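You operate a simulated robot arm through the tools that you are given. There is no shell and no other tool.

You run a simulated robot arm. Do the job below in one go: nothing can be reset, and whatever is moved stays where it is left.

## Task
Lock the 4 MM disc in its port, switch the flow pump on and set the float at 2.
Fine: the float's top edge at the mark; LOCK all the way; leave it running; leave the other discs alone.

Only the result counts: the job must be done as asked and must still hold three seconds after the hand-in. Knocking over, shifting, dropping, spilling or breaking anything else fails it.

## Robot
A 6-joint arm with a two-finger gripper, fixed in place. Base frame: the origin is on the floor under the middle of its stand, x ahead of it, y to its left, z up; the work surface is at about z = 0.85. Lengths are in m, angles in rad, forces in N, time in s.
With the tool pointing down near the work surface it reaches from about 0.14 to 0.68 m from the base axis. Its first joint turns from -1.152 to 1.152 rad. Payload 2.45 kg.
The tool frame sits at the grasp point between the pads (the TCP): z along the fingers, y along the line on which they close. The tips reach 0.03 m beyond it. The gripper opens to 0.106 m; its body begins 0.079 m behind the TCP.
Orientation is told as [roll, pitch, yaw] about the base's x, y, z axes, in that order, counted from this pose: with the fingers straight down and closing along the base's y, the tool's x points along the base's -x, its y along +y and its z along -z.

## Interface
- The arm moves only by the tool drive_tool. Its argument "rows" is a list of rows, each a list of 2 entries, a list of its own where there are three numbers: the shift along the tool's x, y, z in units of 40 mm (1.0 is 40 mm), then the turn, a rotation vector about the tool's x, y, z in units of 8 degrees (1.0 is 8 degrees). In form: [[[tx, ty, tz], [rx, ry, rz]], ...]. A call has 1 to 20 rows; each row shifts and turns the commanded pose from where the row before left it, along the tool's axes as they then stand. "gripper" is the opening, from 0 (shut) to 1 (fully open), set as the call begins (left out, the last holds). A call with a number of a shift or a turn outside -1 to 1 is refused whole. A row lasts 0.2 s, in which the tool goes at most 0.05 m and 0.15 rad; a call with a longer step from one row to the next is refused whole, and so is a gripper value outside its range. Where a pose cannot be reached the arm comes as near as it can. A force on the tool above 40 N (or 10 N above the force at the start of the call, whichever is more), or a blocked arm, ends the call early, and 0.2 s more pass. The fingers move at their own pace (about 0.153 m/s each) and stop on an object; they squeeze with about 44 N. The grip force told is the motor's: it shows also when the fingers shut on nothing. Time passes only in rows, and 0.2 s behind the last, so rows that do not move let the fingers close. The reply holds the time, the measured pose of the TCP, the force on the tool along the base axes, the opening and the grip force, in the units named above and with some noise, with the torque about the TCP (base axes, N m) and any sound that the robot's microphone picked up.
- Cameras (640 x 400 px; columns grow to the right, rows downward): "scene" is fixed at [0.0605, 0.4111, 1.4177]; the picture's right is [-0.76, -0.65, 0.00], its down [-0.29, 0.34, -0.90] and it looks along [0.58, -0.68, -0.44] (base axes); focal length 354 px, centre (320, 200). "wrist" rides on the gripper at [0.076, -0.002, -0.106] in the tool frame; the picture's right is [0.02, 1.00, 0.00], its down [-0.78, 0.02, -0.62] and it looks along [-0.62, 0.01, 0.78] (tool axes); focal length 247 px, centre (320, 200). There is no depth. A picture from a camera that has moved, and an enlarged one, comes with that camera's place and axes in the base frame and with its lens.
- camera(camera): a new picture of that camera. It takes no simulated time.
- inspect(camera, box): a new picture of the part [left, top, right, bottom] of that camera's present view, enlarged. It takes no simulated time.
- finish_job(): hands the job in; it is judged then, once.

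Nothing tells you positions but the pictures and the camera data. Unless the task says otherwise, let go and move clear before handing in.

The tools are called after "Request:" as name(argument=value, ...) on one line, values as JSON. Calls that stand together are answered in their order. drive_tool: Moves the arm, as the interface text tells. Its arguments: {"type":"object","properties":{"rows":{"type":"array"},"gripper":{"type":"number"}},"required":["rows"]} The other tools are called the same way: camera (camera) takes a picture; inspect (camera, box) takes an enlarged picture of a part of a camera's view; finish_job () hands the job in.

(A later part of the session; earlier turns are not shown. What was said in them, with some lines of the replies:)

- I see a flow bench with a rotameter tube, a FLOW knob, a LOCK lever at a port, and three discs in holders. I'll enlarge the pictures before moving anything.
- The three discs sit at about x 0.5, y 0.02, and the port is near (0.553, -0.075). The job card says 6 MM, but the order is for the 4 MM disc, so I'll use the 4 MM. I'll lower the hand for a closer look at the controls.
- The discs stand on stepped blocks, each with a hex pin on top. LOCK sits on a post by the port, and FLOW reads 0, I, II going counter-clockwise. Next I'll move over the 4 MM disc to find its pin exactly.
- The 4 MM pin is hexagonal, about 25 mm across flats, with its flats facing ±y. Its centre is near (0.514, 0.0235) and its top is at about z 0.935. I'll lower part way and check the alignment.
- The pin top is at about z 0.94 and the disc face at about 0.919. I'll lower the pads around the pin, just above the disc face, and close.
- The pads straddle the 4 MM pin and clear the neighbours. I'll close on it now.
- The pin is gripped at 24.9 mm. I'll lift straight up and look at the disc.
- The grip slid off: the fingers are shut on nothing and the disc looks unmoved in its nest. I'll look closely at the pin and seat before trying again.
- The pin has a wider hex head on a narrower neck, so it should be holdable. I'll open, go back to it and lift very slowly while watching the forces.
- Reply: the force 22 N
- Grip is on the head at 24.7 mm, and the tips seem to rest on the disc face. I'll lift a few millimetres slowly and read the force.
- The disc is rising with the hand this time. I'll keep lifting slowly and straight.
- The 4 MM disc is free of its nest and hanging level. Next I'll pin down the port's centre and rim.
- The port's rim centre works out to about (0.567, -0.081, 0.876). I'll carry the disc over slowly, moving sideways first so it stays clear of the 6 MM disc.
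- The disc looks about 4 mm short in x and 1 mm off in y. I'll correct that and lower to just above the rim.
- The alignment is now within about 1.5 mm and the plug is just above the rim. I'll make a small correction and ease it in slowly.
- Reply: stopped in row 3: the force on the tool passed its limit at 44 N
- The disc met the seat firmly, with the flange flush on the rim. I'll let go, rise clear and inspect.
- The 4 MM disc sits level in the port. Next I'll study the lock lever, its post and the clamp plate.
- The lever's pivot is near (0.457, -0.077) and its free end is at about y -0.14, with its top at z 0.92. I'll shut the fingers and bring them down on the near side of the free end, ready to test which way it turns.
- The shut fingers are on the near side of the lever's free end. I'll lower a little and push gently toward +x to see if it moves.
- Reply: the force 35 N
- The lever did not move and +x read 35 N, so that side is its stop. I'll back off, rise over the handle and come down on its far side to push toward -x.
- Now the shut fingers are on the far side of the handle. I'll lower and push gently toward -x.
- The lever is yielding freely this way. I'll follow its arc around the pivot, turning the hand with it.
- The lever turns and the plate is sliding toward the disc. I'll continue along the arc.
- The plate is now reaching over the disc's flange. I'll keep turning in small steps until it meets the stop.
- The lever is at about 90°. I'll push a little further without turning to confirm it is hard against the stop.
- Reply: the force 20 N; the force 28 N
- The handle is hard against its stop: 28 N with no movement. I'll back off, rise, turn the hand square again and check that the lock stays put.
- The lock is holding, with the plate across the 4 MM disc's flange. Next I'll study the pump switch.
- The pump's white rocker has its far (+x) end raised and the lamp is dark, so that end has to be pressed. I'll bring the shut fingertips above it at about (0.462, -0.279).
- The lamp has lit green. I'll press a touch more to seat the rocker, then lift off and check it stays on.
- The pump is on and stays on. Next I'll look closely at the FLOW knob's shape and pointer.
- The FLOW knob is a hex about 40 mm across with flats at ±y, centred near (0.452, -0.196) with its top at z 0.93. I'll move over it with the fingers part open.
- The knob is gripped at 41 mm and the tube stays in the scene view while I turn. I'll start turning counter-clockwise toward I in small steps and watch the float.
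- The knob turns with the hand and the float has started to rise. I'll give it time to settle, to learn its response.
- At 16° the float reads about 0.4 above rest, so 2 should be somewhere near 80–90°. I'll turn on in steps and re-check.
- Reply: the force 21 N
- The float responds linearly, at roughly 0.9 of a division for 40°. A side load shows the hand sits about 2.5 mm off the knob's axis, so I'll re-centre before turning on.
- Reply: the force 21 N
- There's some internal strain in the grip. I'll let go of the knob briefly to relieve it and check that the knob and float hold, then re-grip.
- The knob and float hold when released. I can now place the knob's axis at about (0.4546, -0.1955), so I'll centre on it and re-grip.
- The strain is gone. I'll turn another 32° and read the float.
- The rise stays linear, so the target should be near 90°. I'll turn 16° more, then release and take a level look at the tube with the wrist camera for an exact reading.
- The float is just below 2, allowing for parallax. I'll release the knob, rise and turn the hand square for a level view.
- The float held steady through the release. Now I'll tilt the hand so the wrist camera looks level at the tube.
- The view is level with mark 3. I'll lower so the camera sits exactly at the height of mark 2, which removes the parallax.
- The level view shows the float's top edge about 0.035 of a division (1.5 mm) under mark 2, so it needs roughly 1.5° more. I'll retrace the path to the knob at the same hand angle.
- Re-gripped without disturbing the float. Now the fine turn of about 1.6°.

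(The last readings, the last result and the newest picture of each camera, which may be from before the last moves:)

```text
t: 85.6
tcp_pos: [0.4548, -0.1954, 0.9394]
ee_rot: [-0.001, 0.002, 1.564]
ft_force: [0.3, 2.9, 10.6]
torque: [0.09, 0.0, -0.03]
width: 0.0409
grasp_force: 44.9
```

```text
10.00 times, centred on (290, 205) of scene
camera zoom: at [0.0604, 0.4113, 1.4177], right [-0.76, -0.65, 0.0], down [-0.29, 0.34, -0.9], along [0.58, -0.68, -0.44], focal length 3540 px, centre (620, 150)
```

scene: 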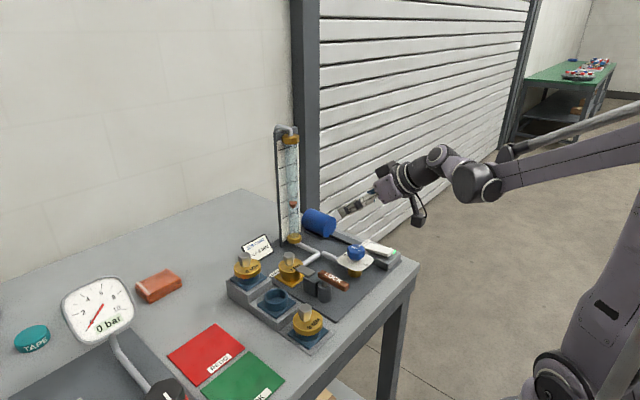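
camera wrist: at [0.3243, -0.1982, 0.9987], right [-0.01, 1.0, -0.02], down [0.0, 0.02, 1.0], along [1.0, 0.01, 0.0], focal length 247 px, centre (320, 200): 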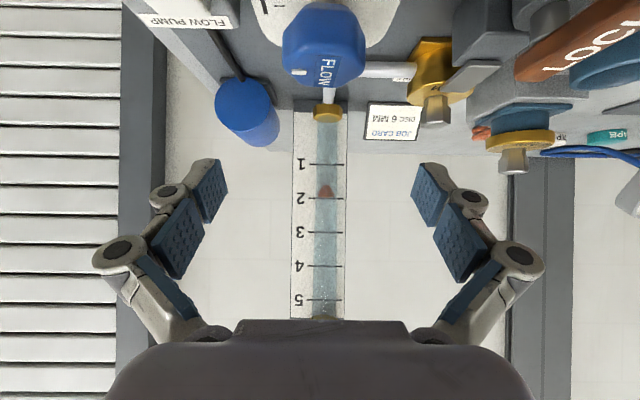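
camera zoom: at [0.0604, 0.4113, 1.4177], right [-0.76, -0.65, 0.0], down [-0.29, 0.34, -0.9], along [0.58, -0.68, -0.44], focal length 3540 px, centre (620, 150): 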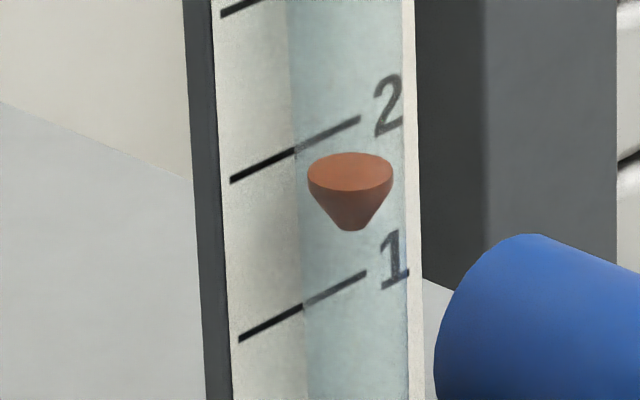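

The float rose about 5 px as planned. I'll release and verify again from the level view.

Request:
drive_tool(rows=[[[0, 0, 0], [0, 0, 0]], [[0, 0, 0], [0, 0, 0]], [[0, 0, -0.5], [0, 0, 0]], [[0, 0, -0.8], [0, 0, 0]], [[0, 0, -0.8], [0, 0, 0]], [[0, 0, -0.8], [0, 0, 0]], [[0, 0, 0], [0, 0, 1]], [[0, 0, 0], [0, 0, 1]], [[0, 0, 0], [0, 0, 1]], [[0, 0, 0], [0, 0, 1]], [[0, 0, 0], [0, 0, 1]], [[0, 0, 0], [0, 0, 1]], [[0, 0, 0], [0, 0, 1]], [[0, 0, 0], [0, 0, 1]], [[0, 0, 0], [0, 0, 1]], [[0, 0, 0], [0, 0, 1]], [[0, 0, 0], [0, 0, 1]], [[0, 0, 0], [0, 0, 0.2]], [[0, 0, 0], [0, 0, 0]]], gripper=0.6)

Request:
drive_tool(rows=[[[0, 0, 0], [0, -1, 0]], [[0, 0, 0], [0, -1, 0]], [[0, 0, 0], [0, -1, 0]], [[0, 0, 0], [0, -1, 0]], [[0, 0, 0], [0, -1, 0]], [[0, 0, 0], [0, -1, 0]], [[0, 0, 0], [0, -0.44, 0]], [[0.42, 0, 0.33], [0, 0, 0]], [[0.42, 0, 0.33], [0, 0, 0]], [[0.45, 0, 0.36], [0, 0, 0]], [[0, 0, 0], [0, 0, 0]], [[0, 0, 0], [0, 0, 0]]], gripper=1)

Request:
inspect(camera="wrist", box=[285, 150, 365, 240])

Request:
inspect(camera="wrist", box=[305, 180, 345, 210])

Request:
inspect(camera="scene", box=[270, 185, 310, 225])

```text
t: 89.6
tcp_pos: [0.4544, -0.1962, 1.0562]
ee_rot: [0.0, -0.002, -0.002]
ft_force: [-0.3, -0.8, 0.4]
torque: [0.0, 0.02, 0.02]
width: 0.0636
grasp_force: 0.1
```

```text
t: 92.2
tcp_pos: [0.4543, -0.1966, 0.9894]
ee_rot: [-0.001, -0.901, 0.003]
ft_force: [-0.2, -0.3, -0.1]
torque: [-0.01, -0.02, -0.01]
width: 0.1059
grasp_force: 0.1
```

```text
4.44 times, centred on (325, 195) of wrist
camera zoom: at [0.3232, -0.1982, 0.9967], right [-0.01, 1.0, -0.02], down [0.0, 0.02, 1.0], along [1.0, 0.01, 0.0], focal length 1098 px, centre (298, 222)
```

zoom: 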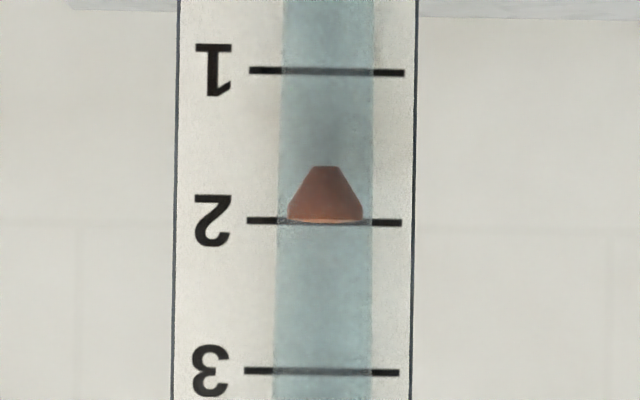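

```text
13.33 times, centred on (325, 195) of wrist
camera zoom: at [0.3232, -0.1982, 0.9967], right [-0.01, 1.0, -0.02], down [0.0, 0.02, 1.0], along [1.0, 0.01, 0.0], focal length 3293 px, centre (253, 267)
```

zoom: 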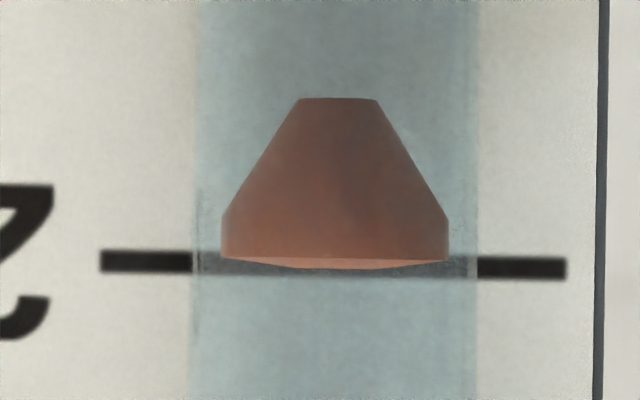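

```text
10.00 times, centred on (290, 205) of scene
camera zoom: at [0.0605, 0.4111, 1.4177], right [-0.76, -0.65, 0.0], down [-0.29, 0.34, -0.9], along [0.58, -0.68, -0.44], focal length 3540 px, centre (620, 150)
```

zoom: 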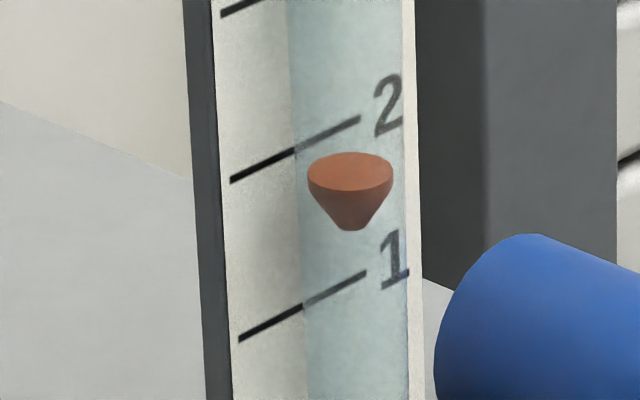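

The float's top edge now lies on mark 2: the rim and its crown are both within the line's thickness. I'll retreat clear and check everything once more.

Request:
drive_tool(rows=[[[-0.42, 0, -0.33], [0, 0, 0]], [[-0.42, 0, -0.33], [0, 0, 0]], [[-0.45, 0, -0.36], [0, 0, 0]], [[-0.6, 0, -0.5], [0, 0, 0]], [[0, 0, 0], [0, 1, 0]], [[0, 0, 0], [0, 1, 0]], [[0, 0, 0], [0, 1, 0]], [[0, 0, 0], [0, 1, 0]], [[0, 0, 0], [0, 1, 0]], [[0, 0, 0], [0, 1, 0]], [[0, 0, 0], [0, 0.44, 0]], [[0.8, 0, -0.5], [0, 0, 0]], [[0.8, 0, -0.5], [0, 0, 0]], [[0, 0, 0], [0, 0, 0]], [[0, 0, 0], [0, 0, 0]], [[0, 0, 0], [0, 0, 0]]], gripper=1)

Request:
camera(camera="wrist")

Request:
camera(camera="scene")

Request:
inspect(camera="scene", box=[270, 185, 310, 225])

Request:
inspect(camera="scene", box=[220, 230, 420, 350])

```text
t: 95.6
tcp_pos: [0.3891, -0.1961, 1.1273]
ee_rot: [0.0, -0.003, 0.001]
ft_force: [0.3, -0.1, 0.1]
torque: [0.0, 0.01, -0.03]
width: 0.1062
grasp_force: 0.2
```

```text
taken
camera wrist: at [0.3129, -0.1984, 1.2334], right [-0.02, 1.0, 0.0], down [0.78, 0.02, 0.62], along [0.62, 0.01, -0.78], focal length 247 px, centre (320, 200)
```

wrist: 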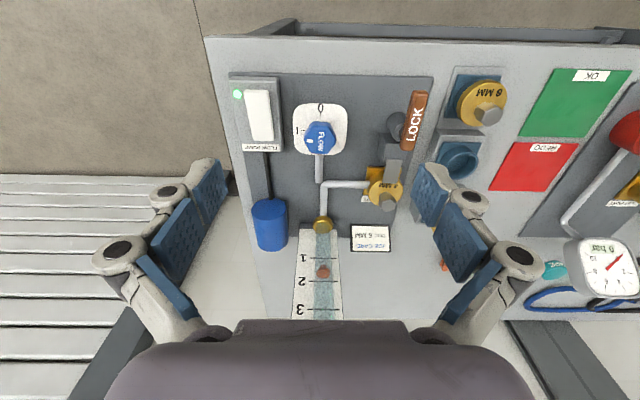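

```text
taken
```

scene: 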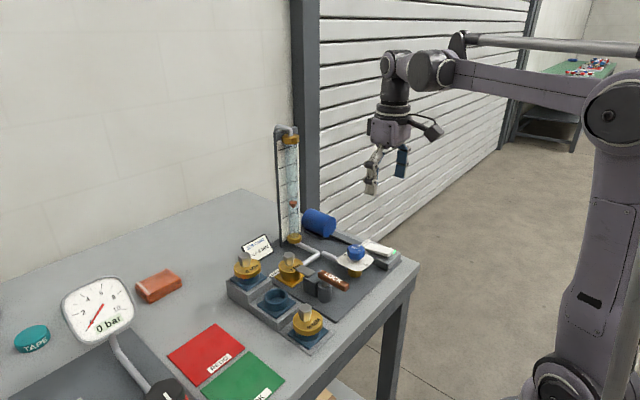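

```text
10.00 times, centred on (290, 205) of scene
camera zoom: at [0.0605, 0.4111, 1.4177], right [-0.76, -0.65, 0.0], down [-0.29, 0.34, -0.9], along [0.58, -0.68, -0.44], focal length 3540 px, centre (620, 150)
```

zoom: 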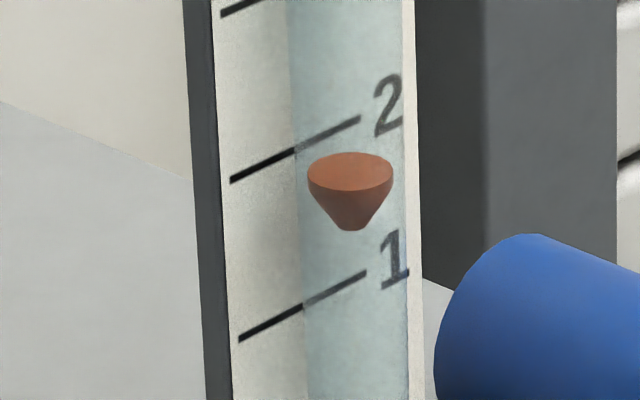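

```text
3.20 times, centred on (320, 290) of scene
camera zoom: at [0.0605, 0.4111, 1.4177], right [-0.76, -0.65, 0.0], down [-0.29, 0.34, -0.9], along [0.58, -0.68, -0.44], focal length 1133 px, centre (320, -88)
```

zoom: 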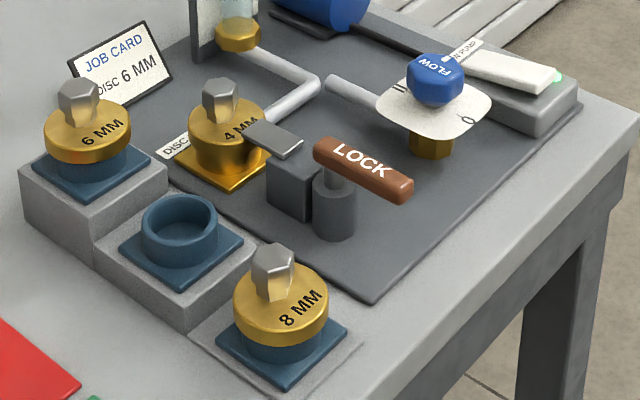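

Everything appears in place. One last close look at the lock before handing in.

Request:
inspect(camera="wrist", box=[350, 70, 450, 220])

Request:
inspect(camera="scene", box=[270, 245, 360, 315])

```text
2.67 times, centred on (400, 145) of wrist
camera zoom: at [0.3129, -0.1984, 1.2334], right [-0.02, 1.0, 0.0], down [0.78, 0.02, 0.62], along [0.62, 0.01, -0.78], focal length 659 px, centre (107, 347)
```

zoom: 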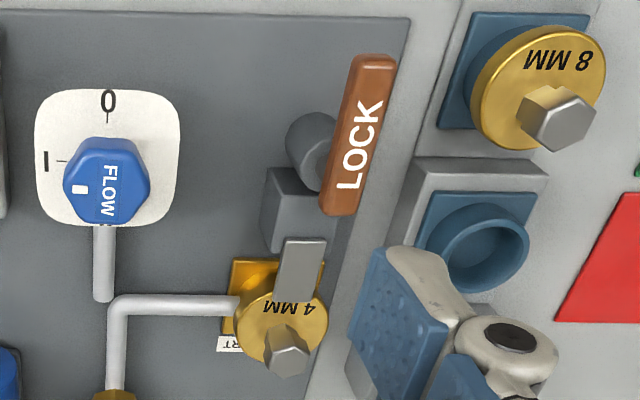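

```text
5.71 times, centred on (315, 280) of scene
camera zoom: at [0.0605, 0.4111, 1.4177], right [-0.76, -0.65, 0.0], down [-0.29, 0.34, -0.9], along [0.58, -0.68, -0.44], focal length 2023 px, centre (349, -257)
```

zoom: 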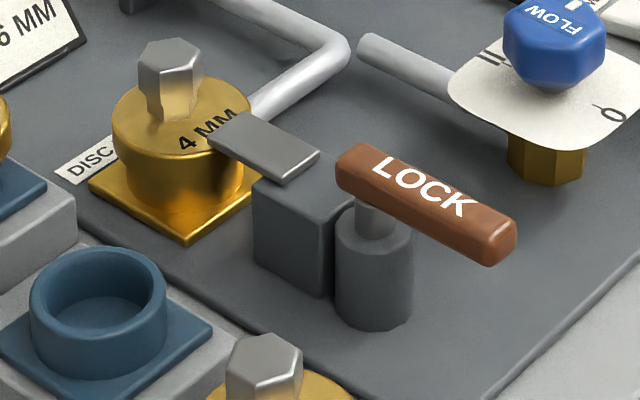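

Request:
inspect(camera="scene", box=[280, 230, 380, 310])

```text
5.00 times, centred on (330, 270) of scene
camera zoom: at [0.0605, 0.4111, 1.4177], right [-0.76, -0.65, 0.0], down [-0.29, 0.34, -0.9], along [0.58, -0.68, -0.44], focal length 1770 px, centre (270, -150)
```

zoom: 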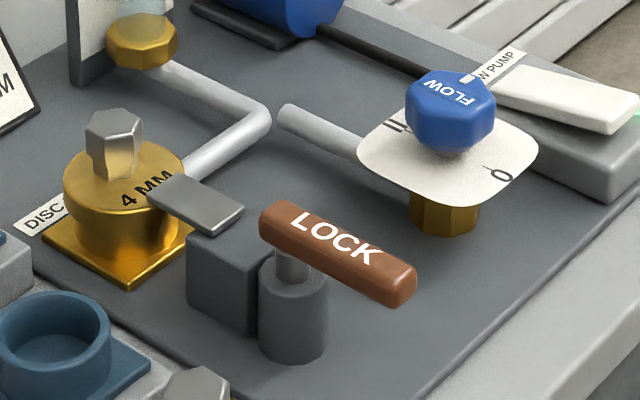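

Request:
inspect(camera="wrist", box=[380, 85, 440, 155])

Request:
inspect(camera="wrist", box=[375, 135, 435, 215])

```text
5.71 times, centred on (410, 120) of wrist
camera zoom: at [0.3129, -0.1984, 1.2334], right [-0.02, 1.0, 0.0], down [0.78, 0.02, 0.62], along [0.62, 0.01, -0.78], focal length 1411 px, centre (-194, 657)
```

zoom: 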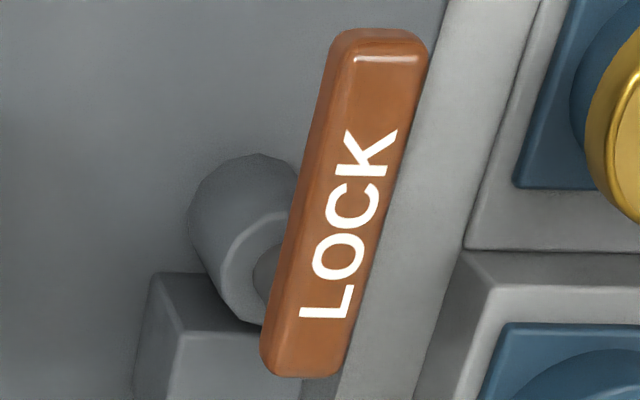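

```text
5.00 times, centred on (405, 175) of wrist
camera zoom: at [0.3129, -0.1984, 1.2334], right [-0.02, 1.0, 0.0], down [0.78, 0.02, 0.62], along [0.62, 0.01, -0.78], focal length 1235 px, centre (-105, 325)
```

zoom: 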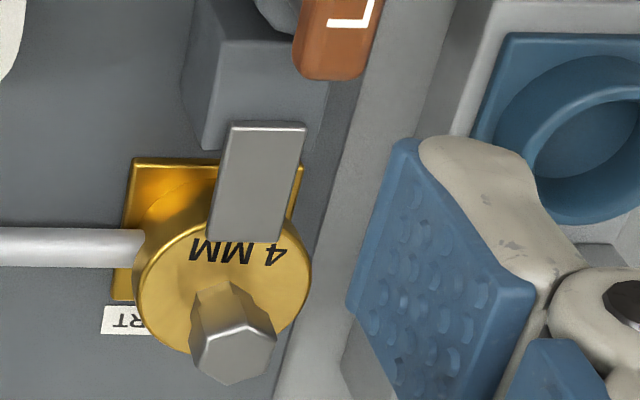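

Request:
inspect(camera="scene", box=[270, 220, 410, 320])

```text
4.00 times, centred on (340, 270) of scene
camera zoom: at [0.0605, 0.4111, 1.4177], right [-0.76, -0.65, 0.0], down [-0.29, 0.34, -0.9], along [0.58, -0.68, -0.44], focal length 1416 px, centre (240, -80)
```

zoom: 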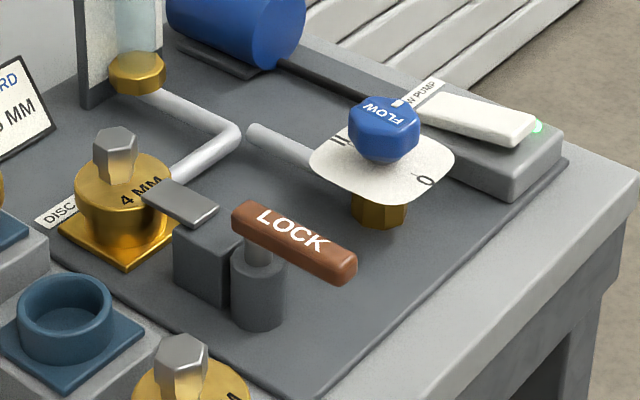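

The lever has stayed put since release, but it looks about 1° short of where it sat under load, probably recoil. I'll give it one gentle nudge to its stop and withdraw slowly so it rests fully home.

Request:
drive_tool(rows=[[[0, 0, 0], [0, 0, 1]], [[0, 0, 0], [0, 0, 1]], [[0, 0, 0], [0, 0, 1]], [[0, 0, 0], [0, 0, 1]], [[0, 0, 0], [0, 0, 1]], [[0, 0, 0], [0, 0, 1]], [[0, 0, 0], [0, 0, 1]], [[0, 0, 0], [0, 0, 1]], [[0, 0, 0], [0, 0, 1]], [[0, 0, 0], [0, 0, 1]], [[0, 0, 0], [0, 0, 1]], [[0, 0, 0], [0, 0, 0.25]], [[0, 0, 0], [0, 0, 0]]], gripper=0)

Request:
drive_tool(rows=[[[0.65, 0.09, 0], [0, 0, 0]], [[0.65, 0.09, 0], [0, 0, 0]], [[0.65, 0.09, 0.3], [0, 0, 0]], [[0, 0, 0.8], [0, 0, 0]], [[0, 0, 0.8], [0, 0, 0]], [[0, 0, 0.8], [0, 0, 0]], [[0, 0, 0], [0, 0, 0]]])

Request:
inspect(camera="wrist", box=[200, 30, 440, 230])

Request:
inspect(camera="scene", box=[280, 220, 400, 310])

```text
t: 98.4
tcp_pos: [0.3907, -0.1958, 1.1264]
ee_rot: [0.001, 0.0, -1.572]
ft_force: [-1.1, -0.5, 0.2]
torque: [0.0, -0.01, 0.02]
width: 0.0
grasp_force: 28.6
```

```text
t: 100.0
tcp_pos: [0.4, -0.1186, 1.018]
ee_rot: [0.001, 0.0, -1.571]
ft_force: [-0.7, 0.1, -0.5]
torque: [0.0, 0.01, -0.02]
width: 0.0001
grasp_force: 27.6
```

```text
2.00 times, centred on (320, 130) of wrist
camera zoom: at [0.3982, -0.0421, 1.1249], right [1.0, 0.02, 0.0], down [0.02, -0.78, 0.62], along [0.01, -0.62, -0.78], focal length 494 px, centre (320, 340)
```

zoom: 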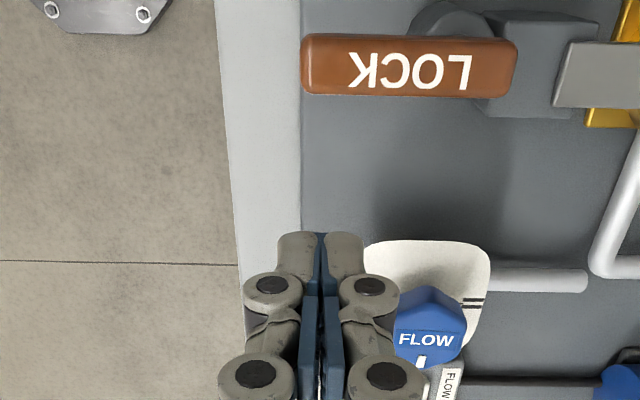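

```text
4.44 times, centred on (340, 265) of scene
camera zoom: at [0.0605, 0.4111, 1.4177], right [-0.76, -0.65, 0.0], down [-0.29, 0.34, -0.9], along [0.58, -0.68, -0.44], focal length 1573 px, centre (231, -89)
```

zoom: 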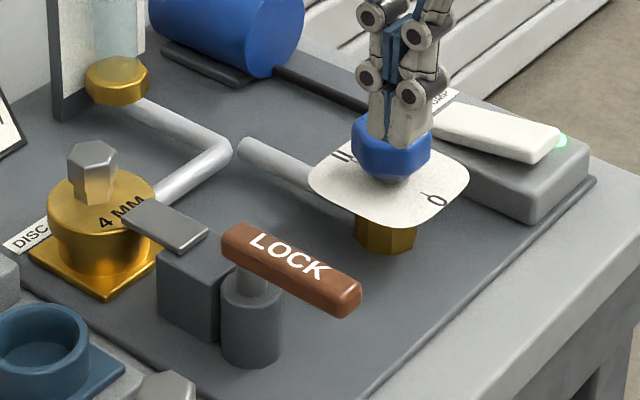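

Request:
inspect(camera="wrist", box=[300, 35, 430, 90])

```text
4.92 times, centred on (365, 62) of wrist
camera zoom: at [0.3982, -0.0421, 1.1249], right [1.0, 0.02, 0.0], down [0.02, -0.78, 0.62], along [0.01, -0.62, -0.78], focal length 1216 px, centre (98, 877)
```

zoom: 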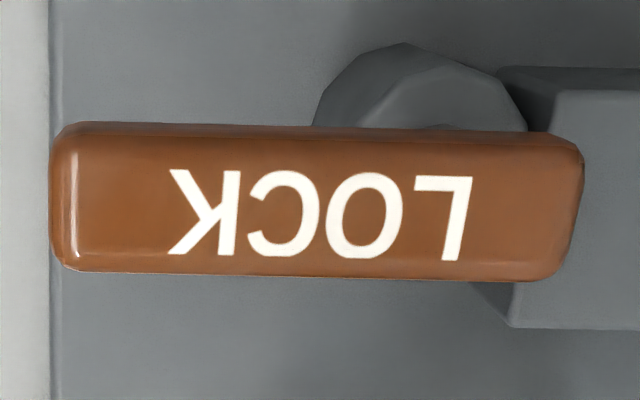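

From square overhead the handle is exactly 90° from where it started, so the lock is fully home and needs no nudge. I'll rise clear, open the hand and take a final look.

Request:
drive_tool(rows=[[[0, 0, -0.8], [0, 0, 0]], [[0, 0, -0.9], [0, 0, 0]], [[0, 0, -0.9], [0, 0, 0]], [[0, 0, -0.9], [0, 0, 0]], [[0, 0, 0], [0, 0, 0]], [[0, 0, 0], [0, 0, 0]], [[0, 0, 0], [0, 0, 0]]], gripper=0.5)

Request:
camera(camera="scene")

Request:
inspect(camera="scene", box=[270, 185, 310, 225])

Request:
inspect(camera="scene", box=[220, 230, 420, 350])

```text
t: 101.6
tcp_pos: [0.401, -0.1175, 1.1593]
ee_rot: [0.001, 0.0, -1.57]
ft_force: [-0.6, -0.3, -0.1]
torque: [0.01, -0.02, 0.0]
width: 0.0528
grasp_force: 0.0
```

```text
taken
```

scene: 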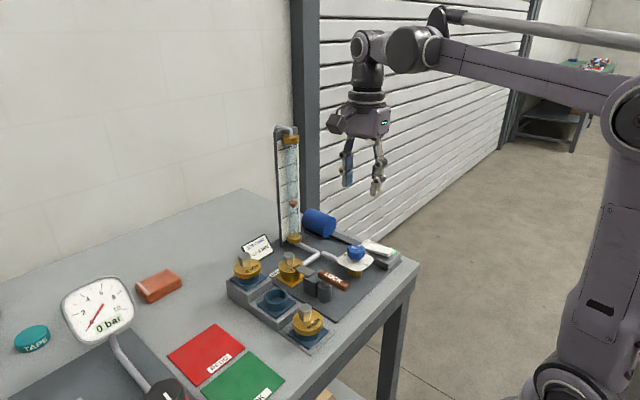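

```text
10.00 times, centred on (290, 205) of scene
camera zoom: at [0.0605, 0.4111, 1.4177], right [-0.76, -0.65, 0.0], down [-0.29, 0.34, -0.9], along [0.58, -0.68, -0.44], focal length 3540 px, centre (620, 150)
```

zoom: 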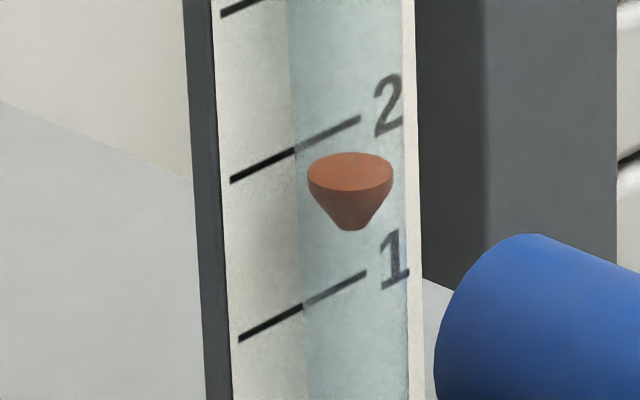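

```text
3.20 times, centred on (320, 290) of scene
camera zoom: at [0.0605, 0.4111, 1.4177], right [-0.76, -0.65, 0.0], down [-0.29, 0.34, -0.9], along [0.58, -0.68, -0.44], focal length 1133 px, centre (320, -88)
```

zoom: 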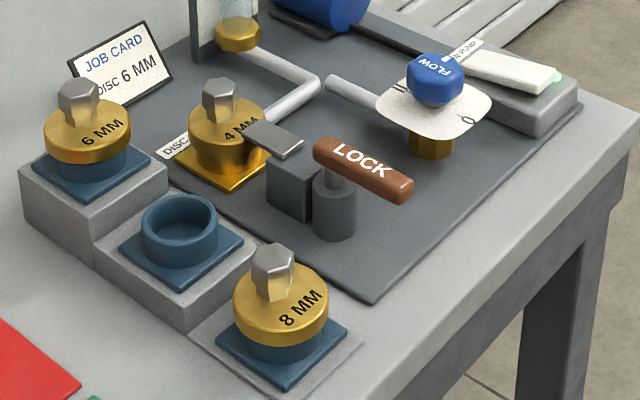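

The 4 MM disc is locked in the port, the pump lamp is green, and the float holds steady with its top edge at 2. The 6 MM and 8 MM discs are untouched and the hand is clear, so I'm handing the job in.

Request:
finish_job()

```text
The job is handed in.
```

The job is handed in: the 4 MM disc is locked in its port, the flow pump is running, and the float is set at 2.

- **Disc and lock:** The 4 MM disc sits level in the port. The LOCK handle is turned a full 90° to its stop, with the clamp plate across the disc's flange. On my first try the grip slid off the pin. The disc stayed in its nest, and the second, slower lift worked.
- **Pump:** The lamp is green, and I left it on.
- **Float:** Seen level from mark height, the float's top edge lies within the thickness of the 2 line. It didn't move in the views I took over the last 15 seconds or so before hand-in.
- **Other discs:** The 6 MM and 8 MM discs were not touched.

The job card on the bench says 6 MM. I followed your instruction and used the 4 MM disc, so check the card if that isn't what you expected.
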